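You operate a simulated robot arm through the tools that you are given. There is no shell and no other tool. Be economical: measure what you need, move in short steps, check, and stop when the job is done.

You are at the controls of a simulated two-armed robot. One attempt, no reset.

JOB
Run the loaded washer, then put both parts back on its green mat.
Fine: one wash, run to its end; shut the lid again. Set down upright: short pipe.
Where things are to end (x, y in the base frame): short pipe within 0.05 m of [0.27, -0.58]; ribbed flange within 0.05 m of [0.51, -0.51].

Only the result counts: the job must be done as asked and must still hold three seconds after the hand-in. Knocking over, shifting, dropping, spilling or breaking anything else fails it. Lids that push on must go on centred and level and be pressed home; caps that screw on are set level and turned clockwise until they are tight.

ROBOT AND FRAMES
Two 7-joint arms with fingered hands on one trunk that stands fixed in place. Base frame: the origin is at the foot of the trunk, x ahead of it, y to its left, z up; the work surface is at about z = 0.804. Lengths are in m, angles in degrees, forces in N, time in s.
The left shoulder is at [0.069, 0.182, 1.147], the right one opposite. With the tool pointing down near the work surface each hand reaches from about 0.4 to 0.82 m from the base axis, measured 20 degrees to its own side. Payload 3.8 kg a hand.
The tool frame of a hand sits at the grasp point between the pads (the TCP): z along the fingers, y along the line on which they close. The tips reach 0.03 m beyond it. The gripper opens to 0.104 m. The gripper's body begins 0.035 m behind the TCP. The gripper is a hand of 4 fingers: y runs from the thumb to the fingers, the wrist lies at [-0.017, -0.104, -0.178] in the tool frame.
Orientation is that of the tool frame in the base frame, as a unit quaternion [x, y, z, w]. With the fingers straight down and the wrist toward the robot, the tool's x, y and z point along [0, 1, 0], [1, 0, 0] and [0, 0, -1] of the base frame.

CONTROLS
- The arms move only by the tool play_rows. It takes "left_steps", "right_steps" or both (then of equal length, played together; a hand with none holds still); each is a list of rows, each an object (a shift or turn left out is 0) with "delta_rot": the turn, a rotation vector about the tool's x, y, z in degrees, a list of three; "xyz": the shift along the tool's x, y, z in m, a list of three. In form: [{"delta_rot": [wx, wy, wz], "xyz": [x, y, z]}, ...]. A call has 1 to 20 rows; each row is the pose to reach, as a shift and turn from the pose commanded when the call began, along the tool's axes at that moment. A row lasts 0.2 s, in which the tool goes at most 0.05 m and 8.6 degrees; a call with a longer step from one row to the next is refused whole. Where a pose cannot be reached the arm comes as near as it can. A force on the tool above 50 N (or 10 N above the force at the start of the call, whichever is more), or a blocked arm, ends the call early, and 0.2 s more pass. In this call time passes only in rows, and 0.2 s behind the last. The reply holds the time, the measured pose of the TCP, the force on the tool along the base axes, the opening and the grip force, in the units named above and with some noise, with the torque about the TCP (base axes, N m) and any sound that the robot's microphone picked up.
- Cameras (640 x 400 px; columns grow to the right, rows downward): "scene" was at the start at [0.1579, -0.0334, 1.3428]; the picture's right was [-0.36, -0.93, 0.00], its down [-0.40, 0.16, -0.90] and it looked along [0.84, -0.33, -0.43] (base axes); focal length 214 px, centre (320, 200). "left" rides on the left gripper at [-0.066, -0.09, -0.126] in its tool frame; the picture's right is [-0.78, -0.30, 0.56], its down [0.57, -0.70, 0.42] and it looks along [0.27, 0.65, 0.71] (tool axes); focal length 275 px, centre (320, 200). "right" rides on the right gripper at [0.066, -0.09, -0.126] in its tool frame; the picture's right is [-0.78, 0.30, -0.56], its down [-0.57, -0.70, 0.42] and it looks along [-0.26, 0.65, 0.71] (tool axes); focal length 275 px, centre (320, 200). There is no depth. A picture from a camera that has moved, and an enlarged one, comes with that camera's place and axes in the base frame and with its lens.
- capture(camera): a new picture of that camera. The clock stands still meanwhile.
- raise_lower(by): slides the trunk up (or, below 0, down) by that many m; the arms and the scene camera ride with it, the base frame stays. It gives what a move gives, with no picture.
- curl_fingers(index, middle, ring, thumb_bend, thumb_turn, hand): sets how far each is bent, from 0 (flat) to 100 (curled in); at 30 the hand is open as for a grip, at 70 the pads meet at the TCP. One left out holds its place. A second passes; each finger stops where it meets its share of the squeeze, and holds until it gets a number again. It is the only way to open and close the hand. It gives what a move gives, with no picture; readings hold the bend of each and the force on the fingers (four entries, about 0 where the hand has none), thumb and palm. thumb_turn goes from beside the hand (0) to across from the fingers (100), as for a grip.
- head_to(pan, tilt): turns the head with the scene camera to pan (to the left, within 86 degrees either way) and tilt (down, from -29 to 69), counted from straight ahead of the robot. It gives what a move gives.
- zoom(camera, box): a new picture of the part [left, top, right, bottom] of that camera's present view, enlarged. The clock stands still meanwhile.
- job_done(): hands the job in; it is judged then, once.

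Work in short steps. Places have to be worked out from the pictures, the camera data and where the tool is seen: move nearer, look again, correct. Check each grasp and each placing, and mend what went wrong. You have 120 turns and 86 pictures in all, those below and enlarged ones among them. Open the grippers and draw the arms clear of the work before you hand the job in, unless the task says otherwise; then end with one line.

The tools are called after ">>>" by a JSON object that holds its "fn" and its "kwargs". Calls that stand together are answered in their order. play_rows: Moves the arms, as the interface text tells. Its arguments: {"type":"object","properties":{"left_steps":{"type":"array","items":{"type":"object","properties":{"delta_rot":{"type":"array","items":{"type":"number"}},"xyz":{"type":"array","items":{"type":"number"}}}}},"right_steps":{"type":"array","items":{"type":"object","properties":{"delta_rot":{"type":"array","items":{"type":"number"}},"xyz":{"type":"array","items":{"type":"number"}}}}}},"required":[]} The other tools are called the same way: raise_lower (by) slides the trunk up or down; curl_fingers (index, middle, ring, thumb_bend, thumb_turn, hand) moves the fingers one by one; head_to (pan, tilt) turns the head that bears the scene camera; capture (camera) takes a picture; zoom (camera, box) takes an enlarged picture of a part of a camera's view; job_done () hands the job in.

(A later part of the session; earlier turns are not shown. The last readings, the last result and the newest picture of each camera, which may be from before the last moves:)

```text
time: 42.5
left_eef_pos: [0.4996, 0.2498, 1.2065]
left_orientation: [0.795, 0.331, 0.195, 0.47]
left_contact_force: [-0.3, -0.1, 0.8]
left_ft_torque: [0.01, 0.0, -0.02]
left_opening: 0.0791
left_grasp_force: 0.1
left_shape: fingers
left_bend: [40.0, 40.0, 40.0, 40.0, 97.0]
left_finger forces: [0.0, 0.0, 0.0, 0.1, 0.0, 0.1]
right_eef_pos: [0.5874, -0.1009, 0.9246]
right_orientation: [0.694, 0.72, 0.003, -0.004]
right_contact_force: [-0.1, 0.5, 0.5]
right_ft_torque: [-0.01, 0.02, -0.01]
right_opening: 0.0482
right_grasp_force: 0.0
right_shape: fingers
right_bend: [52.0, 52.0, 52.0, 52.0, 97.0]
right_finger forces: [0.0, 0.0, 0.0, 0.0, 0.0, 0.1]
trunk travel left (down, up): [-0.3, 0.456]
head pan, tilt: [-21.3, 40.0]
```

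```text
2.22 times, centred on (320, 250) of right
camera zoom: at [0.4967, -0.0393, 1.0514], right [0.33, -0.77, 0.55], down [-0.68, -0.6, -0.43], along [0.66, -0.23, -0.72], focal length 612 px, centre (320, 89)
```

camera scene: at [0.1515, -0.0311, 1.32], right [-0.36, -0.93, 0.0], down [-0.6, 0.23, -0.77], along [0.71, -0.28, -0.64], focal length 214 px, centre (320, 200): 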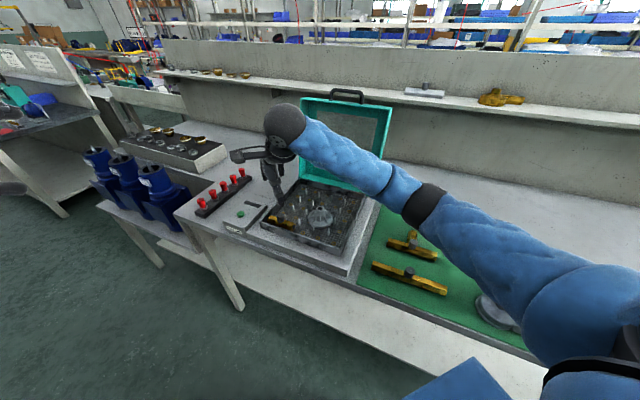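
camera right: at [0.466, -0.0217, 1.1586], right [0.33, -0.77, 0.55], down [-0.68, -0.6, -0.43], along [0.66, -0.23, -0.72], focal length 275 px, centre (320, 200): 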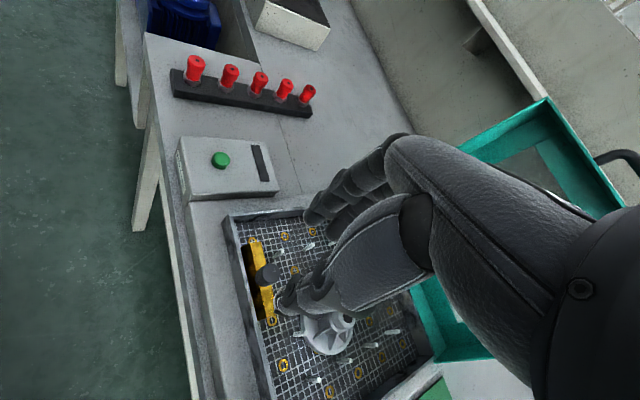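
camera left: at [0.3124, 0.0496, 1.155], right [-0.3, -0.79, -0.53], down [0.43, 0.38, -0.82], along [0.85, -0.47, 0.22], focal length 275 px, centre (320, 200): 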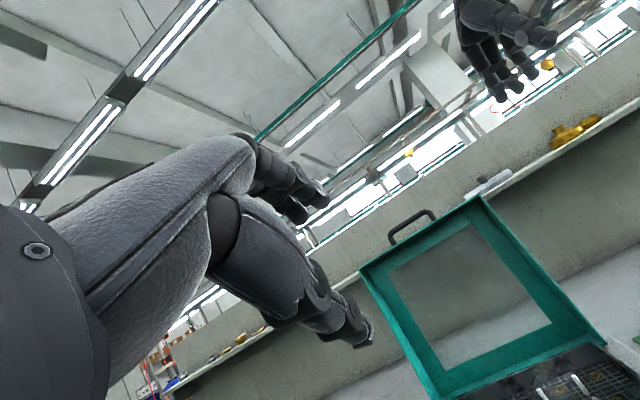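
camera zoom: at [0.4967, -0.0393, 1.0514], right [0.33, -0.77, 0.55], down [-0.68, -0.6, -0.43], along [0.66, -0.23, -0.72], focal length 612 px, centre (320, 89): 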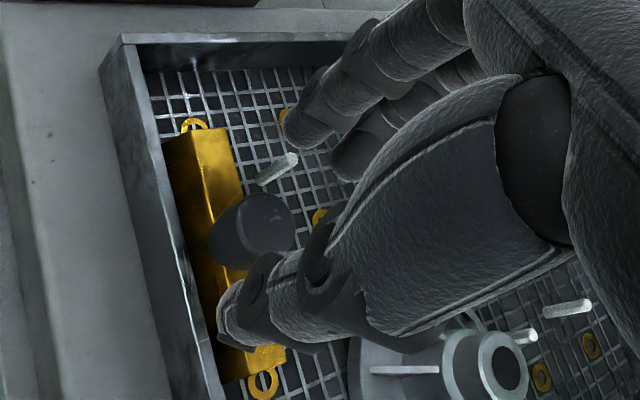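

The knob now lines up with the thumb's closing path. I'll lower to grip height and close partly, then look.

>>> {"fn": "play_rows", "kwargs": {"right_steps": [{"xyz": [0, 0, 0.012]}, {"xyz": [0, 0, 0.024]}]}}

>>> {"fn": "curl_fingers", "kwargs": {"hand": "right", "index": 63, "middle": 63, "ring": 63, "thumb_bend": 63}}

>>> {"fn": "zoom", "kwargs": {"camera": "right", "box": [200, 160, 440, 340]}}

```text
time: 43.1
left_eef_pos: [0.4984, 0.2492, 1.206]
left_orientation: [0.795, 0.331, 0.195, 0.47]
left_contact_force: [0.7, -0.4, -0.8]
left_ft_torque: [0.0, -0.02, 0.03]
left_opening: 0.0792
left_grasp_force: 0.0
left_shape: fingers
left_bend: [40.0, 40.0, 40.0, 40.0, 97.0]
left_finger forces: [0.1, 0.1, 0.0, 0.0, 0.1, 0.0]
right_eef_pos: [0.588, -0.0998, 0.8988]
right_orientation: [0.692, 0.722, 0.002, -0.004]
right_contact_force: [0.9, 1.0, 0.9]
right_ft_torque: [0.01, -0.01, 0.03]
right_opening: 0.0479
right_grasp_force: 0.0
right_shape: fingers
right_bend: [52.0, 52.0, 52.0, 52.0, 97.0]
right_finger forces: [0.0, 0.0, 0.0, 0.0, 0.1, 0.1]
trunk travel left (down, up): [-0.3, 0.456]
head pan, tilt: [-21.3, 40.0]
```

```text
time: 44.1
left_eef_pos: [0.4997, 0.2492, 1.2057]
left_orientation: [0.795, 0.331, 0.195, 0.469]
left_contact_force: [-0.1, -0.7, 0.0]
left_ft_torque: [0.01, -0.04, 0.0]
left_opening: 0.0793
left_grasp_force: 0.0
left_shape: fingers
left_bend: [40.0, 40.0, 40.0, 40.0, 97.0]
left_finger forces: [0.1, 0.0, 0.0, 0.0, 0.0, 0.0]
right_eef_pos: [0.5875, -0.0998, 0.8995]
right_orientation: [0.693, 0.721, 0.002, -0.004]
right_contact_force: [0.5, 0.5, -0.6]
right_ft_torque: [0.0, -0.03, 0.02]
right_opening: 0.0214
right_grasp_force: 0.4
right_shape: fingers
right_bend: [62.0, 63.0, 63.0, 63.0, 97.0]
right_finger forces: [0.4, 0.0, 0.0, 0.0, 0.1, 0.0]
trunk travel left (down, up): [-0.3, 0.456]
head pan, tilt: [-21.3, 40.0]
```

```text
2.22 times, centred on (320, 250) of right
camera zoom: at [0.4963, -0.0383, 1.0269], right [0.33, -0.77, 0.55], down [-0.68, -0.6, -0.43], along [0.66, -0.23, -0.72], focal length 612 px, centre (320, 89)
```

zoom: 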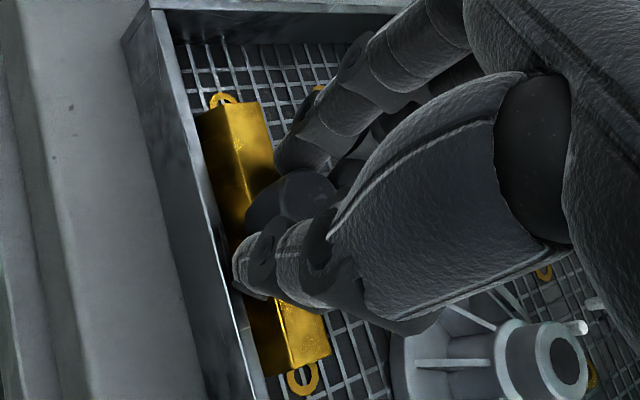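

The knob now sits centrally between the thumb and fingers. I'll close fully.

>>> {"fn": "curl_fingers", "kwargs": {"hand": "right", "index": 78, "middle": 78, "ring": 78, "thumb_bend": 78}}

>>> {"fn": "zoom", "kwargs": {"camera": "right", "box": [200, 160, 440, 340]}}

```text
time: 45.1
left_eef_pos: [0.4996, 0.2495, 1.2053]
left_orientation: [0.794, 0.331, 0.195, 0.47]
left_contact_force: [-0.1, 0.0, 0.8]
left_ft_torque: [-0.02, -0.03, 0.02]
left_opening: 0.0794
left_grasp_force: 0.1
left_shape: fingers
left_bend: [40.0, 40.0, 40.0, 40.0, 97.0]
left_finger forces: [0.0, 0.1, 0.0, 0.0, 0.0, 0.0]
right_eef_pos: [0.5875, -0.1, 0.9004]
right_orientation: [0.693, 0.721, 0.002, -0.004]
right_contact_force: [1.7, -1.9, -0.6]
right_ft_torque: [-0.09, -0.02, 0.1]
right_opening: 0.0149
right_grasp_force: 19.5
right_shape: fingers
right_bend: [71.0, 73.0, 78.0, 66.0, 95.0]
right_finger forces: [10.0, 12.4, 0.0, 0.0, 16.7, 0.1]
trunk travel left (down, up): [-0.3, 0.456]
head pan, tilt: [-21.3, 40.0]
```

```text
2.22 times, centred on (320, 250) of right
camera zoom: at [0.4965, -0.0387, 1.0267], right [0.33, -0.77, 0.55], down [-0.68, -0.6, -0.43], along [0.66, -0.23, -0.72], focal length 612 px, centre (320, 89)
```

zoom: 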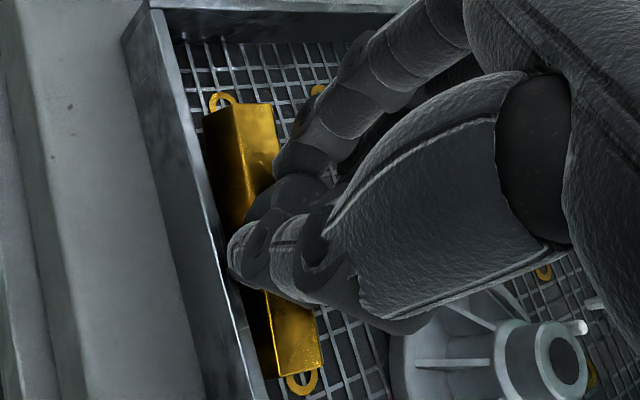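

The knob is gripped by the thumb, index and middle finger (~20 N). I'll lift slowly and verify.

>>> {"fn": "play_rows", "kwargs": {"right_steps": [{"xyz": [0, 0, -0.01]}, {"xyz": [0, 0, -0.025]}, {"xyz": [0, 0, -0.045]}, {"xyz": [0, 0, -0.07]}, {"xyz": [0, 0, -0.1]}]}}

>>> {"fn": "zoom", "kwargs": {"camera": "scene", "box": [240, 150, 360, 240]}}

```text
time: 46.3
left_eef_pos: [0.5002, 0.249, 1.2063]
left_orientation: [0.795, 0.331, 0.195, 0.47]
left_contact_force: [0.4, 0.4, 0.4]
left_ft_torque: [-0.05, 0.02, -0.01]
left_opening: 0.0789
left_grasp_force: 0.0
left_shape: fingers
left_bend: [40.0, 40.0, 40.0, 40.0, 97.0]
left_finger forces: [0.1, 0.0, 0.0, 0.1, 0.1, 0.0]
right_eef_pos: [0.5889, -0.1015, 1.0007]
right_orientation: [0.693, 0.721, 0.002, -0.003]
right_contact_force: [-0.2, 0.5, -1.0]
right_ft_torque: [-0.02, 0.04, -0.01]
right_opening: 0.0148
right_grasp_force: 18.1
right_shape: fingers
right_bend: [71.0, 73.0, 78.0, 67.0, 93.0]
right_finger forces: [10.0, 9.3, 0.0, 0.1, 17.2, 0.1]
trunk travel left (down, up): [-0.3, 0.456]
head pan, tilt: [-21.3, 40.0]
```

```text
4.44 times, centred on (300, 195) of scene
camera zoom: at [0.1513, -0.0304, 1.32], right [-0.36, -0.93, 0.0], down [-0.6, 0.23, -0.77], along [0.71, -0.28, -0.64], focal length 953 px, centre (409, 222)
```

zoom: 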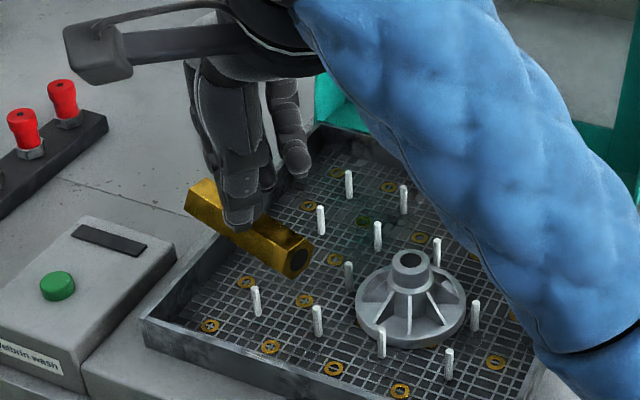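

The pipe is held and level. I'll carry it at a safe height to above (0.27, −0.58), yawing −30°.

>>> {"fn": "play_rows", "kwargs": {"right_steps": [{"xyz": [0, 0, -0.03]}, {"xyz": [-0.02, -0.014, -0.05], "delta_rot": [0, 0, 1]}, {"xyz": [-0.055, -0.04, -0.05], "delta_rot": [0, 0, 3]}, {"xyz": [-0.091, -0.065, -0.05], "delta_rot": [0, 0, 5.5]}, {"xyz": [-0.127, -0.091, -0.05], "delta_rot": [0, 0, 8]}, {"xyz": [-0.163, -0.117, -0.05], "delta_rot": [0, 0, 10.5]}, {"xyz": [-0.199, -0.143, -0.05], "delta_rot": [0, 0, 13]}, {"xyz": [-0.235, -0.169, -0.05], "delta_rot": [0, 0, 15.5]}, {"xyz": [-0.271, -0.195, -0.05], "delta_rot": [0, 0, 18]}, {"xyz": [-0.307, -0.221, -0.05], "delta_rot": [0, 0, 20.5]}, {"xyz": [-0.343, -0.247, -0.05], "delta_rot": [0, 0, 23]}, {"xyz": [-0.379, -0.273, -0.05], "delta_rot": [0, 0, 25.5]}, {"xyz": [-0.415, -0.299, -0.05], "delta_rot": [0, 0, 28]}, {"xyz": [-0.445, -0.32, -0.045], "delta_rot": [0, 0, 30]}, {"xyz": [-0.466, -0.335, -0.03], "delta_rot": [0, 0, 30]}]}}

>>> {"fn": "head_to", "kwargs": {"pan": -60, "tilt": 40}}

>>> {"fn": "capture", "kwargs": {"camera": "scene"}}

```text
time: 49.5
left_eef_pos: [0.4994, 0.2489, 1.2056]
left_orientation: [0.794, 0.331, 0.196, 0.47]
left_contact_force: [-0.8, -0.4, -0.7]
left_ft_torque: [0.01, -0.01, 0.0]
left_opening: 0.0794
left_grasp_force: 0.0
left_shape: fingers
left_bend: [40.0, 40.0, 40.0, 40.0, 97.0]
left_finger forces: [0.1, 0.0, 0.0, 0.0, 0.1, 0.0]
right_eef_pos: [0.2705, -0.5786, 1.0255]
right_orientation: [0.856, 0.516, 0.001, -0.004]
right_contact_force: [0.3, 0.1, -1.9]
right_ft_torque: [0.01, 0.03, -0.01]
right_opening: 0.0146
right_grasp_force: 17.0
right_shape: fingers
right_bend: [71.0, 74.0, 78.0, 67.0, 93.0]
right_finger forces: [9.7, 8.4, 0.1, 0.1, 16.2, 0.0]
trunk travel left (down, up): [-0.3, 0.456]
head pan, tilt: [-21.3, 40.0]
```

```text
time: 50.5
left_eef_pos: [0.4989, 0.2492, 1.2052]
left_orientation: [0.794, 0.331, 0.196, 0.47]
left_contact_force: [0.0, -0.3, 0.0]
left_ft_torque: [0.04, -0.03, -0.03]
left_opening: 0.0789
left_grasp_force: 0.0
left_shape: fingers
left_bend: [40.0, 40.0, 40.0, 40.0, 97.0]
left_finger forces: [0.1, 0.0, 0.0, 0.1, 0.1, 0.0]
right_eef_pos: [0.2723, -0.5765, 1.0276]
right_orientation: [0.856, 0.517, 0.002, -0.003]
right_contact_force: [-0.7, 0.2, -2.0]
right_ft_torque: [-0.01, 0.01, 0.01]
right_opening: 0.0146
right_grasp_force: 16.7
right_shape: fingers
right_bend: [71.0, 74.0, 78.0, 67.0, 93.0]
right_finger forces: [9.8, 8.3, 0.0, 0.1, 16.2, 0.0]
trunk travel left (down, up): [-0.3, 0.456]
head pan, tilt: [-60.0, 40.0]
```

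```text
25 pictures are left
camera scene: at [0.1147, -0.0735, 1.32], right [-0.87, -0.5, 0.0], down [-0.32, 0.56, -0.77], along [0.38, -0.66, -0.64], focal length 214 px, centre (320, 200)
```

scene: 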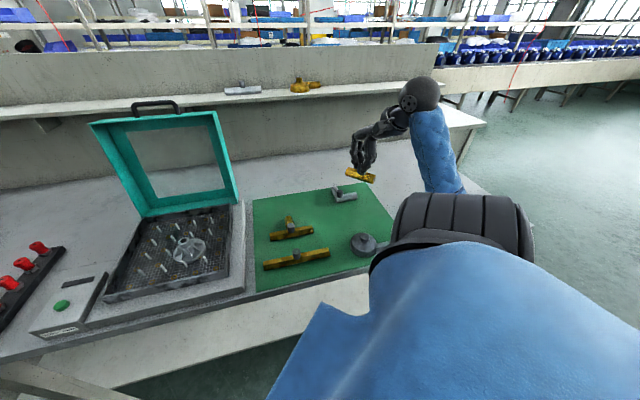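

>>> {"fn": "zoom", "kwargs": {"camera": "scene", "box": [310, 140, 420, 270]}}

```text
3.08 times, centred on (365, 205) of scene
camera zoom: at [0.1147, -0.0735, 1.32], right [-0.87, -0.5, 0.0], down [-0.32, 0.56, -0.77], along [0.38, -0.66, -0.64], focal length 660 px, centre (182, 185)
```

zoom: 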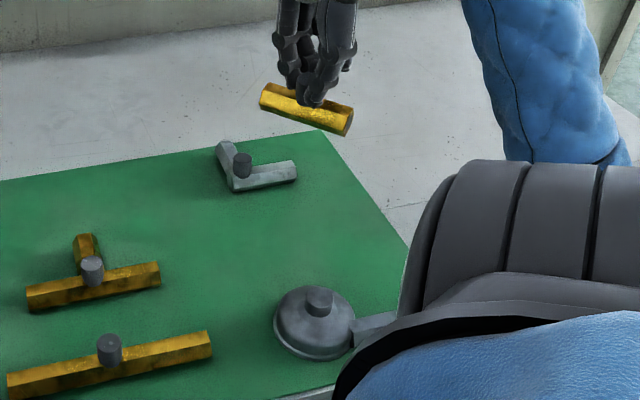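

The landing spot lies between the elbow and the valve and is clear of both. The pipe tilts about 10° with its near end low. I'll descend in stages, watching the force.

>>> {"fn": "play_rows", "kwargs": {"right_steps": [{"xyz": [0, 0.001, 0.04]}, {"xyz": [0, 0.001, 0.08]}, {"xyz": [0, 0.001, 0.11]}, {"xyz": [0, 0.001, 0.125]}, {"xyz": [0, 0.001, 0.135]}]}}

>>> {"fn": "zoom", "kwargs": {"camera": "scene", "box": [310, 140, 420, 270]}}

```text
time: 51.7
left_eef_pos: [0.4996, 0.2493, 1.2061]
left_orientation: [0.795, 0.331, 0.195, 0.47]
left_contact_force: [0.1, 0.2, 0.7]
left_ft_torque: [0.0, -0.02, 0.01]
left_opening: 0.0793
left_grasp_force: 0.0
left_shape: fingers
left_bend: [40.0, 40.0, 40.0, 40.0, 97.0]
left_finger forces: [0.1, 0.0, 0.0, 0.0, 0.0, 0.1]
right_eef_pos: [0.2721, -0.5789, 0.8905]
right_orientation: [0.856, 0.517, 0.002, -0.004]
right_contact_force: [-0.6, -0.6, -0.7]
right_ft_torque: [0.01, -0.02, 0.04]
right_opening: 0.0146
right_grasp_force: 17.3
right_shape: fingers
right_bend: [71.0, 74.0, 78.0, 67.0, 93.0]
right_finger forces: [9.7, 8.3, 0.0, 0.0, 16.0, 0.0]
trunk travel left (down, up): [-0.3, 0.456]
head pan, tilt: [-60.0, 40.0]
```

```text
3.08 times, centred on (365, 205) of scene
camera zoom: at [0.1147, -0.0736, 1.32], right [-0.87, -0.5, 0.0], down [-0.32, 0.56, -0.77], along [0.38, -0.66, -0.64], focal length 660 px, centre (182, 185)
```

zoom: 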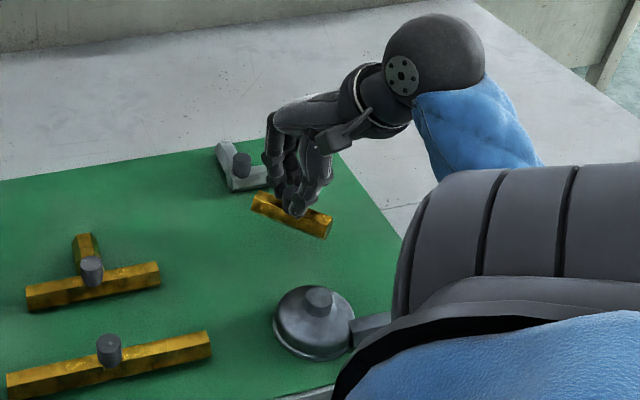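

Clear of its neighbours and still airborne. I'll go on down in small steps.

>>> {"fn": "play_rows", "kwargs": {"right_steps": [{"xyz": [0, 0, 0.004]}, {"xyz": [0, 0, 0.008]}, {"xyz": [0, 0, 0.012]}]}}

>>> {"fn": "play_rows", "kwargs": {"right_steps": [{"xyz": [0, 0, 0.003]}, {"xyz": [0, 0, 0.006]}]}}

```text
time: 52.5
left_eef_pos: [0.4983, 0.2493, 1.2053]
left_orientation: [0.795, 0.331, 0.195, 0.47]
left_contact_force: [-0.2, 0.6, 0.4]
left_ft_torque: [-0.02, 0.0, 0.03]
left_opening: 0.0792
left_grasp_force: 0.1
left_shape: fingers
left_bend: [40.0, 40.0, 40.0, 40.0, 97.0]
left_finger forces: [0.1, 0.0, 0.0, 0.1, 0.1, 0.0]
right_eef_pos: [0.2716, -0.5788, 0.8777]
right_orientation: [0.856, 0.517, 0.0, -0.005]
right_contact_force: [-0.4, 0.4, -1.7]
right_ft_torque: [-0.02, 0.01, -0.01]
right_opening: 0.0147
right_grasp_force: 16.8
right_shape: fingers
right_bend: [71.0, 74.0, 78.0, 67.0, 93.0]
right_finger forces: [9.7, 8.2, 0.0, 0.0, 16.0, 0.0]
trunk travel left (down, up): [-0.3, 0.456]
head pan, tilt: [-60.0, 40.0]
```

```text
time: 53.1
left_eef_pos: [0.4997, 0.2501, 1.2054]
left_orientation: [0.795, 0.332, 0.196, 0.469]
left_contact_force: [0.2, 0.0, 0.6]
left_ft_torque: [0.0, -0.02, 0.0]
left_opening: 0.0793
left_grasp_force: 0.1
left_shape: fingers
left_bend: [40.0, 40.0, 40.0, 40.0, 97.0]
left_finger forces: [0.0, 0.1, 0.0, 0.1, 0.0, 0.0]
right_eef_pos: [0.2725, -0.5794, 0.8722]
right_orientation: [0.856, 0.518, 0.001, -0.005]
right_contact_force: [0.0, -0.4, -1.6]
right_ft_torque: [-0.01, 0.01, 0.02]
right_opening: 0.0145
right_grasp_force: 17.0
right_shape: fingers
right_bend: [71.0, 74.0, 78.0, 67.0, 93.0]
right_finger forces: [9.6, 8.3, 0.1, 0.0, 16.0, 0.1]
trunk travel left (down, up): [-0.3, 0.456]
head pan, tilt: [-60.0, 40.0]
```

No contact yet at TCP z = 0.872. I'll continue in 3–4 mm steps.

>>> {"fn": "play_rows", "kwargs": {"right_steps": [{"xyz": [0, 0, 0.003]}, {"xyz": [0, 0, 0.006]}]}}

>>> {"fn": "zoom", "kwargs": {"camera": "scene", "box": [330, 180, 390, 250]}}

```text
time: 53.7
left_eef_pos: [0.4996, 0.2484, 1.2062]
left_orientation: [0.794, 0.332, 0.196, 0.469]
left_contact_force: [-0.3, 0.0, 0.6]
left_ft_torque: [-0.02, 0.03, 0.01]
left_opening: 0.0793
left_grasp_force: 0.2
left_shape: fingers
left_bend: [40.0, 40.0, 40.0, 40.0, 97.0]
left_finger forces: [0.0, 0.0, 0.0, 0.1, 0.0, 0.0]
right_eef_pos: [0.2706, -0.5785, 0.8661]
right_orientation: [0.856, 0.517, 0.002, -0.004]
right_contact_force: [-0.1, -1.0, -1.8]
right_ft_torque: [0.02, -0.01, -0.02]
right_opening: 0.0146
right_grasp_force: 17.3
right_shape: fingers
right_bend: [71.0, 74.0, 78.0, 67.0, 93.0]
right_finger forces: [9.8, 8.2, 0.1, 0.1, 16.0, 0.0]
trunk travel left (down, up): [-0.3, 0.456]
head pan, tilt: [-60.0, 40.0]
```

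```text
5.71 times, centred on (360, 215) of scene
camera zoom: at [0.1146, -0.0735, 1.32], right [-0.87, -0.5, 0.0], down [-0.32, 0.56, -0.77], along [0.38, -0.66, -0.64], focal length 1226 px, centre (91, 114)
```

zoom: 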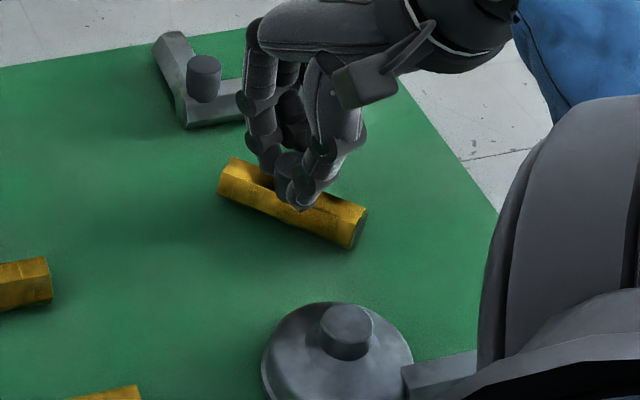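

>>> {"fn": "play_rows", "kwargs": {"right_steps": [{"xyz": [0, 0, 0.002]}, {"xyz": [0, 0, 0.004]}]}}

>>> {"fn": "play_rows", "kwargs": {"right_steps": [{"xyz": [0, 0, 0.002]}, {"xyz": [0, 0, 0.004]}]}}

```text
time: 54.3
left_eef_pos: [0.4985, 0.2498, 1.206]
left_orientation: [0.794, 0.331, 0.197, 0.471]
left_contact_force: [-0.5, -0.1, -0.2]
left_ft_torque: [0.02, 0.03, 0.02]
left_opening: 0.0794
left_grasp_force: 0.1
left_shape: fingers
left_bend: [40.0, 40.0, 40.0, 40.0, 97.0]
left_finger forces: [0.0, 0.1, 0.0, 0.1, 0.0, 0.1]
right_eef_pos: [0.2712, -0.5792, 0.8633]
right_orientation: [0.856, 0.517, 0.002, -0.003]
right_contact_force: [-2.3, -0.2, 4.8]
right_ft_torque: [0.06, 0.04, 0.03]
right_opening: 0.0142
right_grasp_force: 18.6
right_shape: fingers
right_bend: [71.0, 74.0, 78.0, 67.0, 93.0]
right_finger forces: [9.8, 9.3, 0.0, 0.0, 17.7, 0.0]
trunk travel left (down, up): [-0.3, 0.456]
head pan, tilt: [-60.0, 40.0]
```

```text
time: 54.9
left_eef_pos: [0.4987, 0.2508, 1.2059]
left_orientation: [0.794, 0.331, 0.196, 0.471]
left_contact_force: [-1.0, 0.3, 0.2]
left_ft_torque: [0.03, 0.01, 0.0]
left_opening: 0.0795
left_grasp_force: 0.0
left_shape: fingers
left_bend: [40.0, 40.0, 40.0, 40.0, 97.0]
left_finger forces: [0.0, 0.1, 0.0, 0.0, 0.0, 0.0]
right_eef_pos: [0.2727, -0.5789, 0.863]
right_orientation: [0.856, 0.518, 0.002, -0.002]
right_contact_force: [-2.3, 0.2, 18.9]
right_ft_torque: [0.19, 0.05, 0.03]
right_opening: 0.0138
right_grasp_force: 20.2
right_shape: fingers
right_bend: [72.0, 75.0, 78.0, 67.0, 93.0]
right_finger forces: [11.7, 9.9, 0.0, 0.0, 19.0, 0.0]
trunk travel left (down, up): [-0.3, 0.456]
head pan, tilt: [-60.0, 40.0]
```

Contact is made (19 N). I'll open the hand to release, then rise.

>>> {"fn": "curl_fingers", "kwargs": {"hand": "right", "index": 60, "middle": 60, "ring": 60, "thumb_bend": 58}}

>>> {"fn": "curl_fingers", "kwargs": {"hand": "right", "index": 48, "middle": 48, "ring": 48, "thumb_bend": 48}}

>>> {"fn": "play_rows", "kwargs": {"right_steps": [{"xyz": [0, 0, -0.02]}, {"xyz": [0, 0, -0.05]}, {"xyz": [0, 0, -0.09]}, {"xyz": [0, 0, -0.13]}, {"xyz": [0, 0, -0.17]}]}}

>>> {"fn": "zoom", "kwargs": {"camera": "scene", "box": [310, 150, 420, 260]}}

```text
time: 55.9
left_eef_pos: [0.4978, 0.2503, 1.2062]
left_orientation: [0.794, 0.331, 0.196, 0.47]
left_contact_force: [-0.1, -0.5, 0.1]
left_ft_torque: [0.02, 0.02, 0.0]
left_opening: 0.0792
left_grasp_force: 0.1
left_shape: fingers
left_bend: [40.0, 40.0, 40.0, 40.0, 97.0]
left_finger forces: [0.0, 0.0, 0.0, 0.0, 0.1, 0.0]
right_eef_pos: [0.2714, -0.5785, 0.8611]
right_orientation: [0.856, 0.517, 0.002, -0.002]
right_contact_force: [-1.6, -5.9, 20.5]
right_ft_torque: [-0.2, -0.36, -0.12]
right_opening: 0.0272
right_grasp_force: 10.4
right_shape: fingers
right_bend: [63.0, 60.0, 60.0, 57.0, 97.0]
right_finger forces: [21.2, 0.0, 0.0, 0.1, 0.0, 0.0]
trunk travel left (down, up): [-0.3, 0.456]
head pan, tilt: [-60.0, 40.0]
```

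```text
time: 56.9
left_eef_pos: [0.4971, 0.2514, 1.2055]
left_orientation: [0.795, 0.33, 0.195, 0.471]
left_contact_force: [-0.2, 0.6, -0.5]
left_ft_torque: [0.0, -0.01, -0.01]
left_opening: 0.0794
left_grasp_force: 0.0
left_shape: fingers
left_bend: [40.0, 40.0, 40.0, 40.0, 97.0]
left_finger forces: [0.0, 0.0, 0.1, 0.0, 0.0, 0.1]
right_eef_pos: [0.2698, -0.5773, 0.8616]
right_orientation: [0.855, 0.518, 0.002, -0.004]
right_contact_force: [-5.5, -1.3, 21.7]
right_ft_torque: [0.0, -0.37, 0.02]
right_opening: 0.0411
right_grasp_force: 11.2
right_shape: fingers
right_bend: [58.0, 48.0, 48.0, 48.0, 97.0]
right_finger forces: [22.0, 0.0, 0.0, 0.0, 0.0, 0.0]
trunk travel left (down, up): [-0.3, 0.456]
head pan, tilt: [-60.0, 40.0]
```

```text
time: 58.1
left_eef_pos: [0.4996, 0.2495, 1.206]
left_orientation: [0.795, 0.331, 0.195, 0.47]
left_contact_force: [-0.5, 0.0, -1.0]
left_ft_torque: [0.02, -0.03, -0.02]
left_opening: 0.0792
left_grasp_force: 0.0
left_shape: fingers
left_bend: [40.0, 40.0, 40.0, 40.0, 97.0]
left_finger forces: [0.0, 0.0, 0.0, 0.1, 0.0, 0.1]
right_eef_pos: [0.2697, -0.5791, 1.0274]
right_orientation: [0.857, 0.516, 0.002, -0.005]
right_contact_force: [0.2, 0.2, 0.0]
right_ft_torque: [0.05, -0.01, -0.02]
right_opening: 0.0582
right_grasp_force: 0.1
right_shape: fingers
right_bend: [48.0, 48.0, 48.0, 48.0, 97.0]
right_finger forces: [0.0, 0.0, 0.0, 0.1, 0.0, 0.0]
trunk travel left (down, up): [-0.3, 0.456]
head pan, tilt: [-60.0, 40.0]
```

```text
3.64 times, centred on (365, 205) of scene
camera zoom: at [0.1146, -0.0732, 1.32], right [-0.87, -0.5, 0.0], down [-0.32, 0.56, -0.77], along [0.38, -0.66, -0.64], focal length 780 px, centre (156, 182)
```

zoom: 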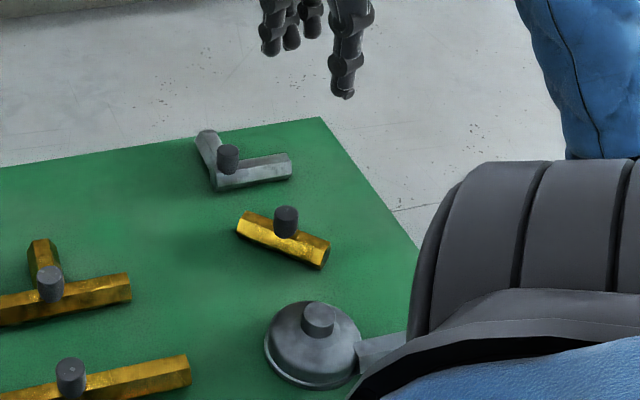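

The short pipe rests knob-up at about (0.27, −0.57). Next is the flange hub at about (0.593, −0.202, 0.888). I'll move the right hand above it at yaw 0 and turn the head back.

>>> {"fn": "play_rows", "kwargs": {"right_steps": [{"xyz": [0.04, 0.009, -0.01], "delta_rot": [0, 0, -2]}, {"xyz": [0.08, 0.018, -0.02], "delta_rot": [0, 0, -4]}, {"xyz": [0.12, 0.0275, -0.02], "delta_rot": [0, 0, -7]}, {"xyz": [0.16, 0.037, -0.02], "delta_rot": [0, 0, -9]}, {"xyz": [0.2, 0.046, -0.02], "delta_rot": [0, 0, -12]}, {"xyz": [0.24, 0.055, -0.02], "delta_rot": [0, 0, -14]}, {"xyz": [0.28, 0.064, -0.02], "delta_rot": [0, 0, -16]}, {"xyz": [0.32, 0.073, -0.02], "delta_rot": [0, 0, -19]}, {"xyz": [0.36, 0.0825, -0.02], "delta_rot": [0, 0, -21]}, {"xyz": [0.4, 0.092, -0.02], "delta_rot": [0, 0, -24]}, {"xyz": [0.44, 0.101, -0.015], "delta_rot": [0, 0, -26]}, {"xyz": [0.482, 0.1105, 0], "delta_rot": [0, 0, -28]}]}}

>>> {"fn": "head_to", "kwargs": {"pan": -21.3, "tilt": 40}}

>>> {"fn": "play_rows", "kwargs": {"right_steps": [{"xyz": [0, 0, 0.04]}, {"xyz": [0, 0, 0.08]}, {"xyz": [0, 0, 0.095]}]}}

>>> {"fn": "zoom", "kwargs": {"camera": "right", "box": [200, 160, 440, 340]}}

>>> {"fn": "zoom", "kwargs": {"camera": "scene", "box": [260, 160, 380, 250]}}

```text
time: 60.7
left_eef_pos: [0.5011, 0.2494, 1.2045]
left_orientation: [0.795, 0.331, 0.194, 0.47]
left_contact_force: [0.6, 0.3, 1.1]
left_ft_torque: [-0.04, 0.0, 0.01]
left_opening: 0.0794
left_grasp_force: 0.0
left_shape: fingers
left_bend: [40.0, 40.0, 40.0, 40.0, 97.0]
left_finger forces: [0.1, 0.0, 0.0, 0.0, 0.1, 0.1]
right_eef_pos: [0.5955, -0.2046, 1.0317]
right_orientation: [0.706, 0.708, 0.002, -0.006]
right_contact_force: [-0.4, 0.5, 0.3]
right_ft_torque: [0.0, 0.04, 0.0]
right_opening: 0.059
right_grasp_force: 0.0
right_shape: fingers
right_bend: [48.0, 48.0, 48.0, 48.0, 97.0]
right_finger forces: [0.1, 0.0, 0.1, 0.0, 0.1, 0.1]
trunk travel left (down, up): [-0.3, 0.456]
head pan, tilt: [-60.0, 40.0]
```

```text
time: 61.8
left_eef_pos: [0.4989, 0.2493, 1.2053]
left_orientation: [0.794, 0.331, 0.196, 0.47]
left_contact_force: [0.3, 0.0, 0.8]
left_ft_torque: [0.01, -0.01, 0.02]
left_opening: 0.0792
left_grasp_force: 0.0
left_shape: fingers
left_bend: [40.0, 40.0, 40.0, 40.0, 97.0]
left_finger forces: [0.0, 0.0, 0.0, 0.0, 0.1, 0.0]
right_eef_pos: [0.593, -0.2047, 1.0333]
right_orientation: [0.706, 0.708, 0.003, -0.003]
right_contact_force: [0.6, 0.1, -0.9]
right_ft_torque: [0.03, -0.02, 0.02]
right_opening: 0.0586
right_grasp_force: 0.1
right_shape: fingers
right_bend: [48.0, 48.0, 48.0, 48.0, 97.0]
right_finger forces: [0.0, 0.0, 0.1, 0.0, 0.1, 0.1]
trunk travel left (down, up): [-0.3, 0.456]
head pan, tilt: [-21.3, 40.0]
```

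```text
time: 62.6
left_eef_pos: [0.4994, 0.2497, 1.2054]
left_orientation: [0.795, 0.331, 0.195, 0.47]
left_contact_force: [0.6, 0.3, 0.7]
left_ft_torque: [-0.04, 0.01, 0.05]
left_opening: 0.0791
left_grasp_force: 0.1
left_shape: fingers
left_bend: [40.0, 40.0, 40.0, 40.0, 97.0]
left_finger forces: [0.0, 0.1, 0.0, 0.0, 0.1, 0.0]
right_eef_pos: [0.5926, -0.2036, 0.9362]
right_orientation: [0.706, 0.708, 0.003, -0.004]
right_contact_force: [0.8, -0.2, 0.8]
right_ft_torque: [-0.03, 0.01, 0.0]
right_opening: 0.0588
right_grasp_force: 0.1
right_shape: fingers
right_bend: [48.0, 48.0, 48.0, 48.0, 97.0]
right_finger forces: [0.0, 0.0, 0.0, 0.0, 0.0, 0.0]
trunk travel left (down, up): [-0.3, 0.456]
head pan, tilt: [-21.3, 40.0]
```

```text
2.22 times, centred on (320, 250) of right
camera zoom: at [0.5044, -0.1387, 1.063], right [0.3, -0.78, 0.55], down [-0.7, -0.57, -0.43], along [0.65, -0.26, -0.72], focal length 612 px, centre (320, 89)
```

zoom: 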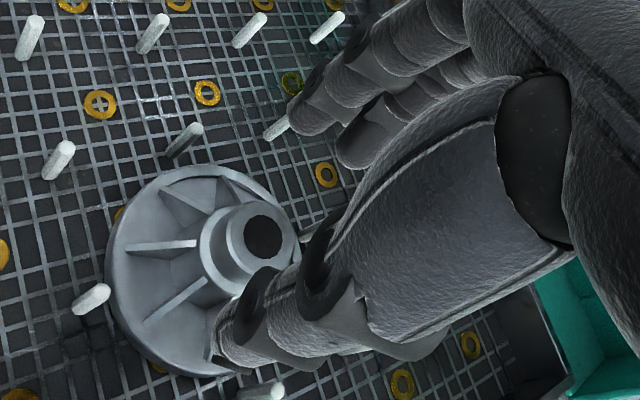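

```text
4.44 times, centred on (320, 205) of scene
camera zoom: at [0.1516, -0.0307, 1.32], right [-0.36, -0.93, 0.0], down [-0.6, 0.23, -0.77], along [0.71, -0.28, -0.64], focal length 953 px, centre (320, 178)
```

zoom: 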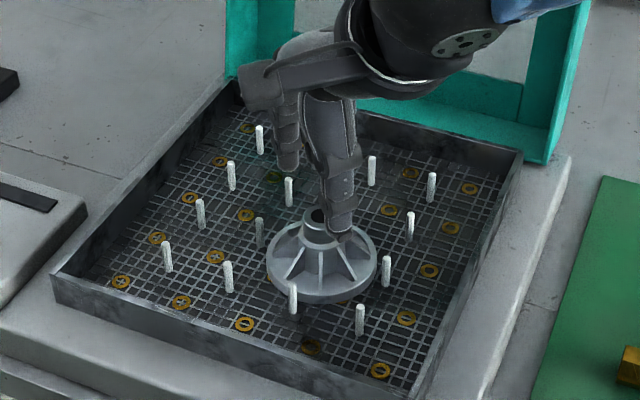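

The hub sits slightly forward and to −x of where the pipe knob was when that grasp worked. I'll shift −3.5 mm in x and +5 mm in y, lower to 0.902 and look.

>>> {"fn": "play_rows", "kwargs": {"right_steps": [{"xyz": [-0.0035, 0.005, 0.01]}, {"xyz": [-0.0035, 0.005, 0.022]}, {"xyz": [-0.0035, 0.005, 0.034]}]}}

>>> {"fn": "zoom", "kwargs": {"camera": "right", "box": [200, 160, 440, 340]}}

```text
time: 63.4
left_eef_pos: [0.4996, 0.2489, 1.2052]
left_orientation: [0.795, 0.331, 0.195, 0.47]
left_contact_force: [0.8, 0.4, 0.6]
left_ft_torque: [0.02, 0.02, -0.01]
left_opening: 0.0792
left_grasp_force: 0.0
left_shape: fingers
left_bend: [40.0, 40.0, 40.0, 40.0, 97.0]
left_finger forces: [0.0, 0.1, 0.0, 0.1, 0.0, 0.1]
right_eef_pos: [0.5997, -0.2062, 0.9034]
right_orientation: [0.706, 0.708, 0.003, -0.004]
right_contact_force: [0.2, -0.1, 0.3]
right_ft_torque: [0.01, 0.0, 0.01]
right_opening: 0.0584
right_grasp_force: 0.0
right_shape: fingers
right_bend: [48.0, 48.0, 48.0, 48.0, 97.0]
right_finger forces: [0.1, 0.0, 0.0, 0.0, 0.0, 0.0]
trunk travel left (down, up): [-0.3, 0.456]
head pan, tilt: [-21.3, 40.0]
```

```text
2.22 times, centred on (320, 250) of right
camera zoom: at [0.5105, -0.1415, 1.0301], right [0.3, -0.78, 0.55], down [-0.7, -0.57, -0.43], along [0.65, -0.26, -0.72], focal length 612 px, centre (320, 89)
```

zoom: 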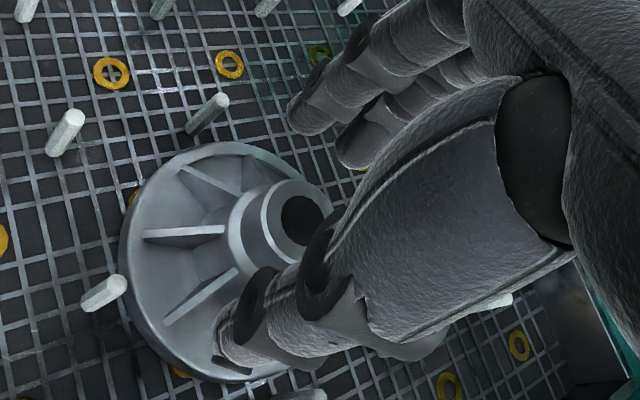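

The hub centre now lies on the thumb's closing line. I'll close partway, then check.

>>> {"fn": "curl_fingers", "kwargs": {"hand": "right", "index": 60, "middle": 60, "ring": 60, "thumb_bend": 57}}

>>> {"fn": "zoom", "kwargs": {"camera": "right", "box": [200, 160, 440, 340]}}

```text
time: 64.4
left_eef_pos: [0.4987, 0.2503, 1.2054]
left_orientation: [0.794, 0.331, 0.196, 0.47]
left_contact_force: [0.2, -0.1, 0.5]
left_ft_torque: [-0.02, 0.0, 0.01]
left_opening: 0.0792
left_grasp_force: 0.1
left_shape: fingers
left_bend: [40.0, 40.0, 40.0, 40.0, 97.0]
left_finger forces: [0.0, 0.1, 0.0, 0.0, 0.0, 0.0]
right_eef_pos: [0.5995, -0.2063, 0.9029]
right_orientation: [0.705, 0.709, 0.003, -0.003]
right_contact_force: [-0.1, 0.1, 0.5]
right_ft_torque: [0.01, -0.01, -0.03]
right_opening: 0.0336
right_grasp_force: 0.1
right_shape: fingers
right_bend: [60.0, 60.0, 60.0, 56.0, 97.0]
right_finger forces: [0.0, 0.0, 0.0, 0.0, 0.0, 0.0]
trunk travel left (down, up): [-0.3, 0.456]
head pan, tilt: [-21.3, 40.0]
```

```text
2.22 times, centred on (320, 250) of right
camera zoom: at [0.5101, -0.1413, 1.0303], right [0.3, -0.78, 0.55], down [-0.7, -0.57, -0.43], along [0.65, -0.26, -0.72], focal length 612 px, centre (320, 89)
```

zoom: 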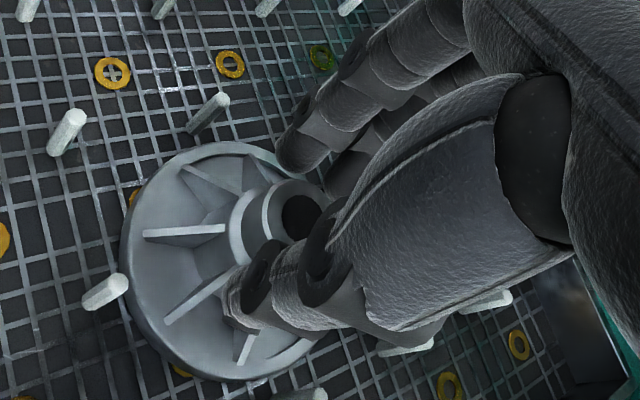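

The hub is centred between the thumb and fingers. I'll close fully.

>>> {"fn": "curl_fingers", "kwargs": {"hand": "right", "index": 78, "middle": 78, "ring": 78, "thumb_bend": 78}}

```text
time: 65.4
left_eef_pos: [0.4997, 0.2491, 1.206]
left_orientation: [0.795, 0.331, 0.195, 0.47]
left_contact_force: [0.5, -0.2, -0.6]
left_ft_torque: [0.0, 0.01, -0.01]
left_opening: 0.0788
left_grasp_force: 0.1
left_shape: fingers
left_bend: [40.0, 40.0, 40.0, 40.0, 97.0]
left_finger forces: [0.0, 0.0, 0.0, 0.1, 0.0, 0.0]
right_eef_pos: [0.5995, -0.2066, 0.9028]
right_orientation: [0.706, 0.708, 0.002, -0.004]
right_contact_force: [0.1, 0.3, -0.7]
right_ft_torque: [-0.01, 0.01, 0.01]
right_opening: 0.0185
right_grasp_force: 20.2
right_shape: fingers
right_bend: [72.0, 73.0, 78.0, 64.0, 93.0]
right_finger forces: [10.8, 10.2, 0.0, 0.1, 19.5, 0.0]
trunk travel left (down, up): [-0.3, 0.456]
head pan, tilt: [-21.3, 40.0]
```

The hub is gripped at about 20 N. I'll lift slowly and check.

>>> {"fn": "play_rows", "kwargs": {"right_steps": [{"xyz": [0, 0, -0.01]}, {"xyz": [0, 0, -0.025]}, {"xyz": [0, 0, -0.045]}, {"xyz": [0, 0, -0.075]}, {"xyz": [0, 0, -0.11]}]}}

>>> {"fn": "zoom", "kwargs": {"camera": "scene", "box": [260, 130, 380, 230]}}

```text
time: 66.6
left_eef_pos: [0.4992, 0.2492, 1.2063]
left_orientation: [0.794, 0.332, 0.196, 0.47]
left_contact_force: [-0.2, -0.4, -0.2]
left_ft_torque: [-0.02, -0.05, -0.01]
left_opening: 0.0791
left_grasp_force: 0.0
left_shape: fingers
left_bend: [40.0, 40.0, 40.0, 40.0, 97.0]
left_finger forces: [0.1, 0.0, 0.1, 0.1, 0.0, 0.1]
right_eef_pos: [0.5996, -0.2065, 1.0134]
right_orientation: [0.705, 0.709, 0.002, -0.003]
right_contact_force: [-0.6, 0.4, -2.5]
right_ft_torque: [0.0, 0.01, 0.01]
right_opening: 0.0185
right_grasp_force: 20.9
right_shape: fingers
right_bend: [72.0, 73.0, 78.0, 64.0, 93.0]
right_finger forces: [10.8, 10.3, 0.0, 0.1, 19.5, 0.0]
trunk travel left (down, up): [-0.3, 0.456]
head pan, tilt: [-21.3, 40.0]
```

```text
4.00 times, centred on (320, 180) of scene
camera zoom: at [0.151, -0.0304, 1.3201], right [-0.36, -0.93, 0.0], down [-0.6, 0.23, -0.77], along [0.71, -0.28, -0.64], focal length 858 px, centre (320, 280)
```

zoom: 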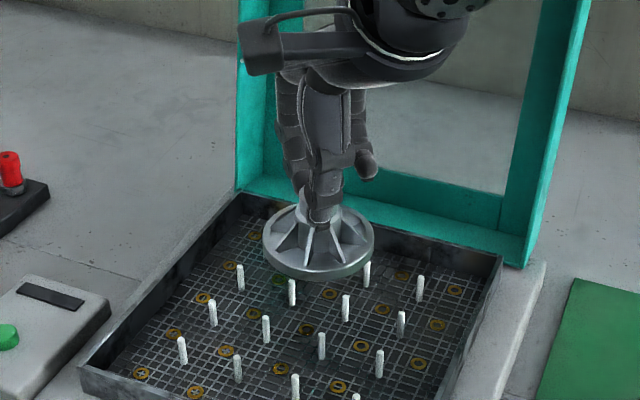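

The flange is held level. I'll carry it around the open lid via (0.424, −0.382) to above (0.51, −0.51).

>>> {"fn": "play_rows", "kwargs": {"right_steps": [{"xyz": [-0.02, -0.02, -0.01]}, {"xyz": [-0.05, -0.05, -0.02]}, {"xyz": [-0.082, -0.082, -0.02]}, {"xyz": [-0.114, -0.114, -0.02]}, {"xyz": [-0.146, -0.146, -0.02]}, {"xyz": [-0.1755, -0.1756, -0.02]}, {"xyz": [-0.207, -0.155, -0.02]}, {"xyz": [-0.239, -0.133, -0.02]}, {"xyz": [-0.271, -0.111, -0.02]}, {"xyz": [-0.292, -0.097, -0.01]}, {"xyz": [-0.3035, -0.0896, 0.0]}]}}

>>> {"fn": "head_to", "kwargs": {"pan": -50, "tilt": 40}}

>>> {"fn": "capture", "kwargs": {"camera": "scene"}}

```text
time: 69.0
left_eef_pos: [0.4997, 0.2475, 1.2055]
left_orientation: [0.795, 0.331, 0.195, 0.47]
left_contact_force: [-0.8, -0.2, 0.1]
left_ft_torque: [-0.02, 0.02, 0.0]
left_opening: 0.0792
left_grasp_force: 0.0
left_shape: fingers
left_bend: [40.0, 40.0, 40.0, 40.0, 97.0]
left_finger forces: [0.0, 0.0, 0.1, 0.0, 0.0, 0.1]
right_eef_pos: [0.5112, -0.5138, 1.0092]
right_orientation: [0.706, 0.708, 0.003, -0.004]
right_contact_force: [0.0, 0.8, -2.2]
right_ft_torque: [0.0, 0.0, -0.02]
right_opening: 0.0182
right_grasp_force: 20.2
right_shape: fingers
right_bend: [72.0, 73.0, 78.0, 65.0, 93.0]
right_finger forces: [10.7, 10.8, 0.0, 0.1, 18.7, 0.0]
trunk travel left (down, up): [-0.3, 0.456]
head pan, tilt: [-21.3, 40.0]
```

```text
time: 69.9
left_eef_pos: [0.4984, 0.2475, 1.2061]
left_orientation: [0.795, 0.332, 0.196, 0.469]
left_contact_force: [-0.5, -1.0, 0.2]
left_ft_torque: [0.0, 0.03, 0.01]
left_opening: 0.0792
left_grasp_force: 0.1
left_shape: fingers
left_bend: [40.0, 40.0, 40.0, 40.0, 97.0]
left_finger forces: [0.0, 0.0, 0.0, 0.0, 0.0, 0.0]
right_eef_pos: [0.5097, -0.515, 1.0084]
right_orientation: [0.705, 0.709, 0.003, -0.004]
right_contact_force: [0.0, 0.3, -1.8]
right_ft_torque: [0.0, -0.02, 0.0]
right_opening: 0.0185
right_grasp_force: 19.9
right_shape: fingers
right_bend: [72.0, 73.0, 78.0, 65.0, 93.0]
right_finger forces: [10.7, 10.8, 0.1, 0.0, 18.7, 0.1]
trunk travel left (down, up): [-0.3, 0.456]
head pan, tilt: [-50.0, 40.0]
```

```text
15 pictures are left
camera scene: at [0.127, -0.065, 1.3199], right [-0.77, -0.64, 0.0], down [-0.41, 0.49, -0.77], along [0.49, -0.59, -0.64], focal length 214 px, centre (320, 200)
```

scene: 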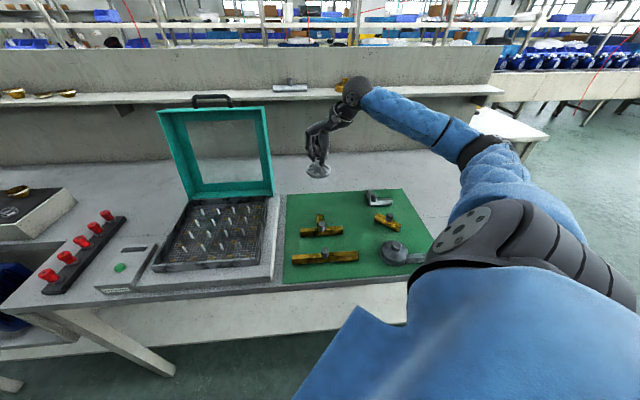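

The target spot on the mat is free. I'll descend to 0.875, then in small steps until contact.

>>> {"fn": "play_rows", "kwargs": {"right_steps": [{"xyz": [0.002, 0, 0.04]}, {"xyz": [0.002, 0, 0.08]}, {"xyz": [0.002, 0, 0.11]}, {"xyz": [0.002, 0, 0.125]}, {"xyz": [0.002, 0, 0.134]}]}}

>>> {"fn": "play_rows", "kwargs": {"right_steps": [{"xyz": [0, 0, 0.003]}, {"xyz": [0, 0, 0.006]}]}}

```text
time: 71.1
left_eef_pos: [0.4994, 0.249, 1.2059]
left_orientation: [0.794, 0.331, 0.195, 0.47]
left_contact_force: [0.0, 0.1, 0.6]
left_ft_torque: [0.0, 0.02, -0.01]
left_opening: 0.0792
left_grasp_force: 0.1
left_shape: fingers
left_bend: [40.0, 40.0, 40.0, 40.0, 97.0]
left_finger forces: [0.1, 0.0, 0.0, 0.0, 0.0, 0.1]
right_eef_pos: [0.51, -0.5097, 0.8756]
right_orientation: [0.706, 0.708, 0.002, -0.003]
right_contact_force: [-0.1, 0.2, -1.5]
right_ft_torque: [0.0, -0.01, -0.02]
right_opening: 0.0179
right_grasp_force: 20.0
right_shape: fingers
right_bend: [72.0, 73.0, 78.0, 65.0, 93.0]
right_finger forces: [10.7, 11.0, 0.0, 0.1, 18.7, 0.0]
trunk travel left (down, up): [-0.3, 0.456]
head pan, tilt: [-50.0, 40.0]
```

```text
time: 71.7
left_eef_pos: [0.4991, 0.249, 1.2053]
left_orientation: [0.795, 0.331, 0.195, 0.469]
left_contact_force: [0.7, 0.8, 0.1]
left_ft_torque: [0.0, 0.0, 0.02]
left_opening: 0.0791
left_grasp_force: 0.1
left_shape: fingers
left_bend: [40.0, 40.0, 40.0, 40.0, 97.0]
left_finger forces: [0.0, 0.0, 0.1, 0.0, 0.0, 0.0]
right_eef_pos: [0.5109, -0.5101, 0.8706]
right_orientation: [0.705, 0.709, 0.003, -0.004]
right_contact_force: [0.1, 0.0, -1.6]
right_ft_torque: [-0.01, -0.01, -0.02]
right_opening: 0.0182
right_grasp_force: 20.3
right_shape: fingers
right_bend: [72.0, 73.0, 78.0, 65.0, 93.0]
right_finger forces: [10.7, 10.9, 0.1, 0.0, 18.7, 0.1]
trunk travel left (down, up): [-0.3, 0.456]
head pan, tilt: [-50.0, 40.0]
```

>>> {"fn": "play_rows", "kwargs": {"right_steps": [{"xyz": [0, 0, 0.002]}, {"xyz": [0, 0, 0.004]}]}}

>>> {"fn": "play_rows", "kwargs": {"right_steps": [{"xyz": [0, 0, 0.002]}, {"xyz": [0, 0, 0.004]}]}}

```text
time: 72.3
left_eef_pos: [0.4992, 0.2491, 1.2067]
left_orientation: [0.794, 0.332, 0.196, 0.469]
left_contact_force: [-0.2, -0.4, -0.4]
left_ft_torque: [0.03, 0.01, -0.02]
left_opening: 0.079
left_grasp_force: 0.1
left_shape: fingers
left_bend: [40.0, 40.0, 40.0, 40.0, 97.0]
left_finger forces: [0.0, 0.1, 0.0, 0.0, 0.0, 0.0]
right_eef_pos: [0.5097, -0.5092, 0.8673]
right_orientation: [0.705, 0.709, 0.003, -0.003]
right_contact_force: [0.5, -0.9, 0.9]
right_ft_torque: [0.02, 0.02, 0.01]
right_opening: 0.018
right_grasp_force: 21.3
right_shape: fingers
right_bend: [72.0, 73.0, 78.0, 65.0, 93.0]
right_finger forces: [11.1, 11.7, 0.0, 0.1, 19.2, 0.1]
trunk travel left (down, up): [-0.3, 0.456]
head pan, tilt: [-50.0, 40.0]
```

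```text
time: 72.9
left_eef_pos: [0.4982, 0.2494, 1.2061]
left_orientation: [0.795, 0.33, 0.196, 0.47]
left_contact_force: [-0.9, -0.2, 0.0]
left_ft_torque: [0.0, 0.0, -0.01]
left_opening: 0.0793
left_grasp_force: 0.1
left_shape: fingers
left_bend: [40.0, 40.0, 40.0, 40.0, 97.0]
left_finger forces: [0.0, 0.1, 0.0, 0.0, 0.0, 0.1]
right_eef_pos: [0.5104, -0.5103, 0.8661]
right_orientation: [0.706, 0.708, 0.004, 0.0]
right_contact_force: [1.5, -5.1, 13.4]
right_ft_torque: [-0.06, 0.1, 0.03]
right_opening: 0.0179
right_grasp_force: 24.2
right_shape: fingers
right_bend: [72.0, 73.0, 78.0, 65.0, 93.0]
right_finger forces: [11.1, 17.0, 0.1, 0.0, 21.3, 0.0]
trunk travel left (down, up): [-0.3, 0.456]
head pan, tilt: [-50.0, 40.0]
```

The flange is on the mat (13 N). I'll release, rise, and then view it.

>>> {"fn": "curl_fingers", "kwargs": {"hand": "right", "index": 58, "middle": 58, "ring": 58, "thumb_bend": 55}}

>>> {"fn": "curl_fingers", "kwargs": {"hand": "right", "index": 45, "middle": 45, "ring": 45, "thumb_bend": 45}}

>>> {"fn": "play_rows", "kwargs": {"right_steps": [{"xyz": [0, 0, -0.02]}, {"xyz": [0, 0, -0.05]}, {"xyz": [0, 0, -0.09]}, {"xyz": [0, 0, -0.13]}, {"xyz": [0, -0.03, -0.16]}, {"xyz": [0, -0.07, -0.18]}]}}

>>> {"fn": "zoom", "kwargs": {"camera": "scene", "box": [150, 80, 440, 275]}}

```text
time: 73.9
left_eef_pos: [0.4989, 0.2502, 1.2054]
left_orientation: [0.794, 0.331, 0.196, 0.47]
left_contact_force: [-0.7, 0.3, 0.6]
left_ft_torque: [-0.01, 0.01, 0.01]
left_opening: 0.0793
left_grasp_force: 0.1
left_shape: fingers
left_bend: [40.0, 40.0, 40.0, 40.0, 97.0]
left_finger forces: [0.0, 0.1, 0.1, 0.0, 0.0, 0.0]
right_eef_pos: [0.5096, -0.5081, 0.8632]
right_orientation: [0.705, 0.709, 0.002, -0.004]
right_contact_force: [-2.7, -1.4, 9.4]
right_ft_torque: [-0.11, -0.03, 0.0]
right_opening: 0.0377
right_grasp_force: 5.4
right_shape: fingers
right_bend: [57.0, 62.0, 57.0, 55.0, 97.0]
right_finger forces: [0.0, 9.8, 0.1, 0.1, 0.0, 0.1]
trunk travel left (down, up): [-0.3, 0.456]
head pan, tilt: [-50.0, 40.0]
```

```text
time: 74.9
left_eef_pos: [0.5005, 0.2502, 1.2066]
left_orientation: [0.795, 0.33, 0.195, 0.471]
left_contact_force: [0.4, 0.2, 0.1]
left_ft_torque: [0.02, 0.02, 0.04]
left_opening: 0.079
left_grasp_force: 0.1
left_shape: fingers
left_bend: [40.0, 40.0, 40.0, 40.0, 97.0]
left_finger forces: [0.0, 0.0, 0.0, 0.0, 0.0, 0.0]
right_eef_pos: [0.5098, -0.5092, 0.8632]
right_orientation: [0.706, 0.709, 0.002, -0.004]
right_contact_force: [0.5, -0.3, -0.8]
right_ft_torque: [0.04, 0.03, 0.0]
right_opening: 0.066
right_grasp_force: 0.0
right_shape: fingers
right_bend: [45.0, 45.0, 45.0, 45.0, 97.0]
right_finger forces: [0.1, 0.0, 0.0, 0.0, 0.0, 0.0]
trunk travel left (down, up): [-0.3, 0.456]
head pan, tilt: [-50.0, 40.0]
```

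```text
time: 76.3
left_eef_pos: [0.4977, 0.2485, 1.2063]
left_orientation: [0.794, 0.33, 0.196, 0.471]
left_contact_force: [0.5, -0.3, -0.6]
left_ft_torque: [-0.02, 0.02, 0.0]
left_opening: 0.0793
left_grasp_force: 0.1
left_shape: fingers
left_bend: [40.0, 40.0, 40.0, 40.0, 97.0]
left_finger forces: [0.1, 0.1, 0.1, 0.0, 0.0, 0.0]
right_eef_pos: [0.441, -0.5093, 1.0419]
right_orientation: [0.705, 0.709, 0.002, -0.004]
right_contact_force: [1.1, 0.0, -0.2]
right_ft_torque: [-0.01, -0.03, 0.0]
right_opening: 0.0665
right_grasp_force: 0.1
right_shape: fingers
right_bend: [45.0, 45.0, 45.0, 45.0, 97.0]
right_finger forces: [0.1, 0.1, 0.0, 0.1, 0.0, 0.1]
trunk travel left (down, up): [-0.3, 0.456]
head pan, tilt: [-50.0, 40.0]
```

```text
2.05 times, centred on (295, 178) of scene
camera zoom: at [0.126, -0.0646, 1.3201], right [-0.77, -0.64, 0.0], down [-0.41, 0.49, -0.77], along [0.49, -0.59, -0.64], focal length 440 px, centre (371, 246)
```

zoom: 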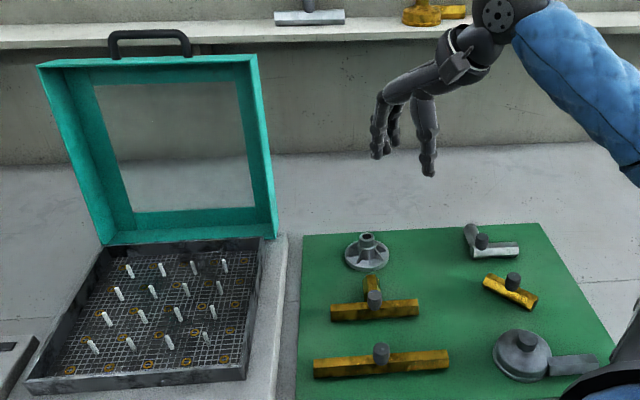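

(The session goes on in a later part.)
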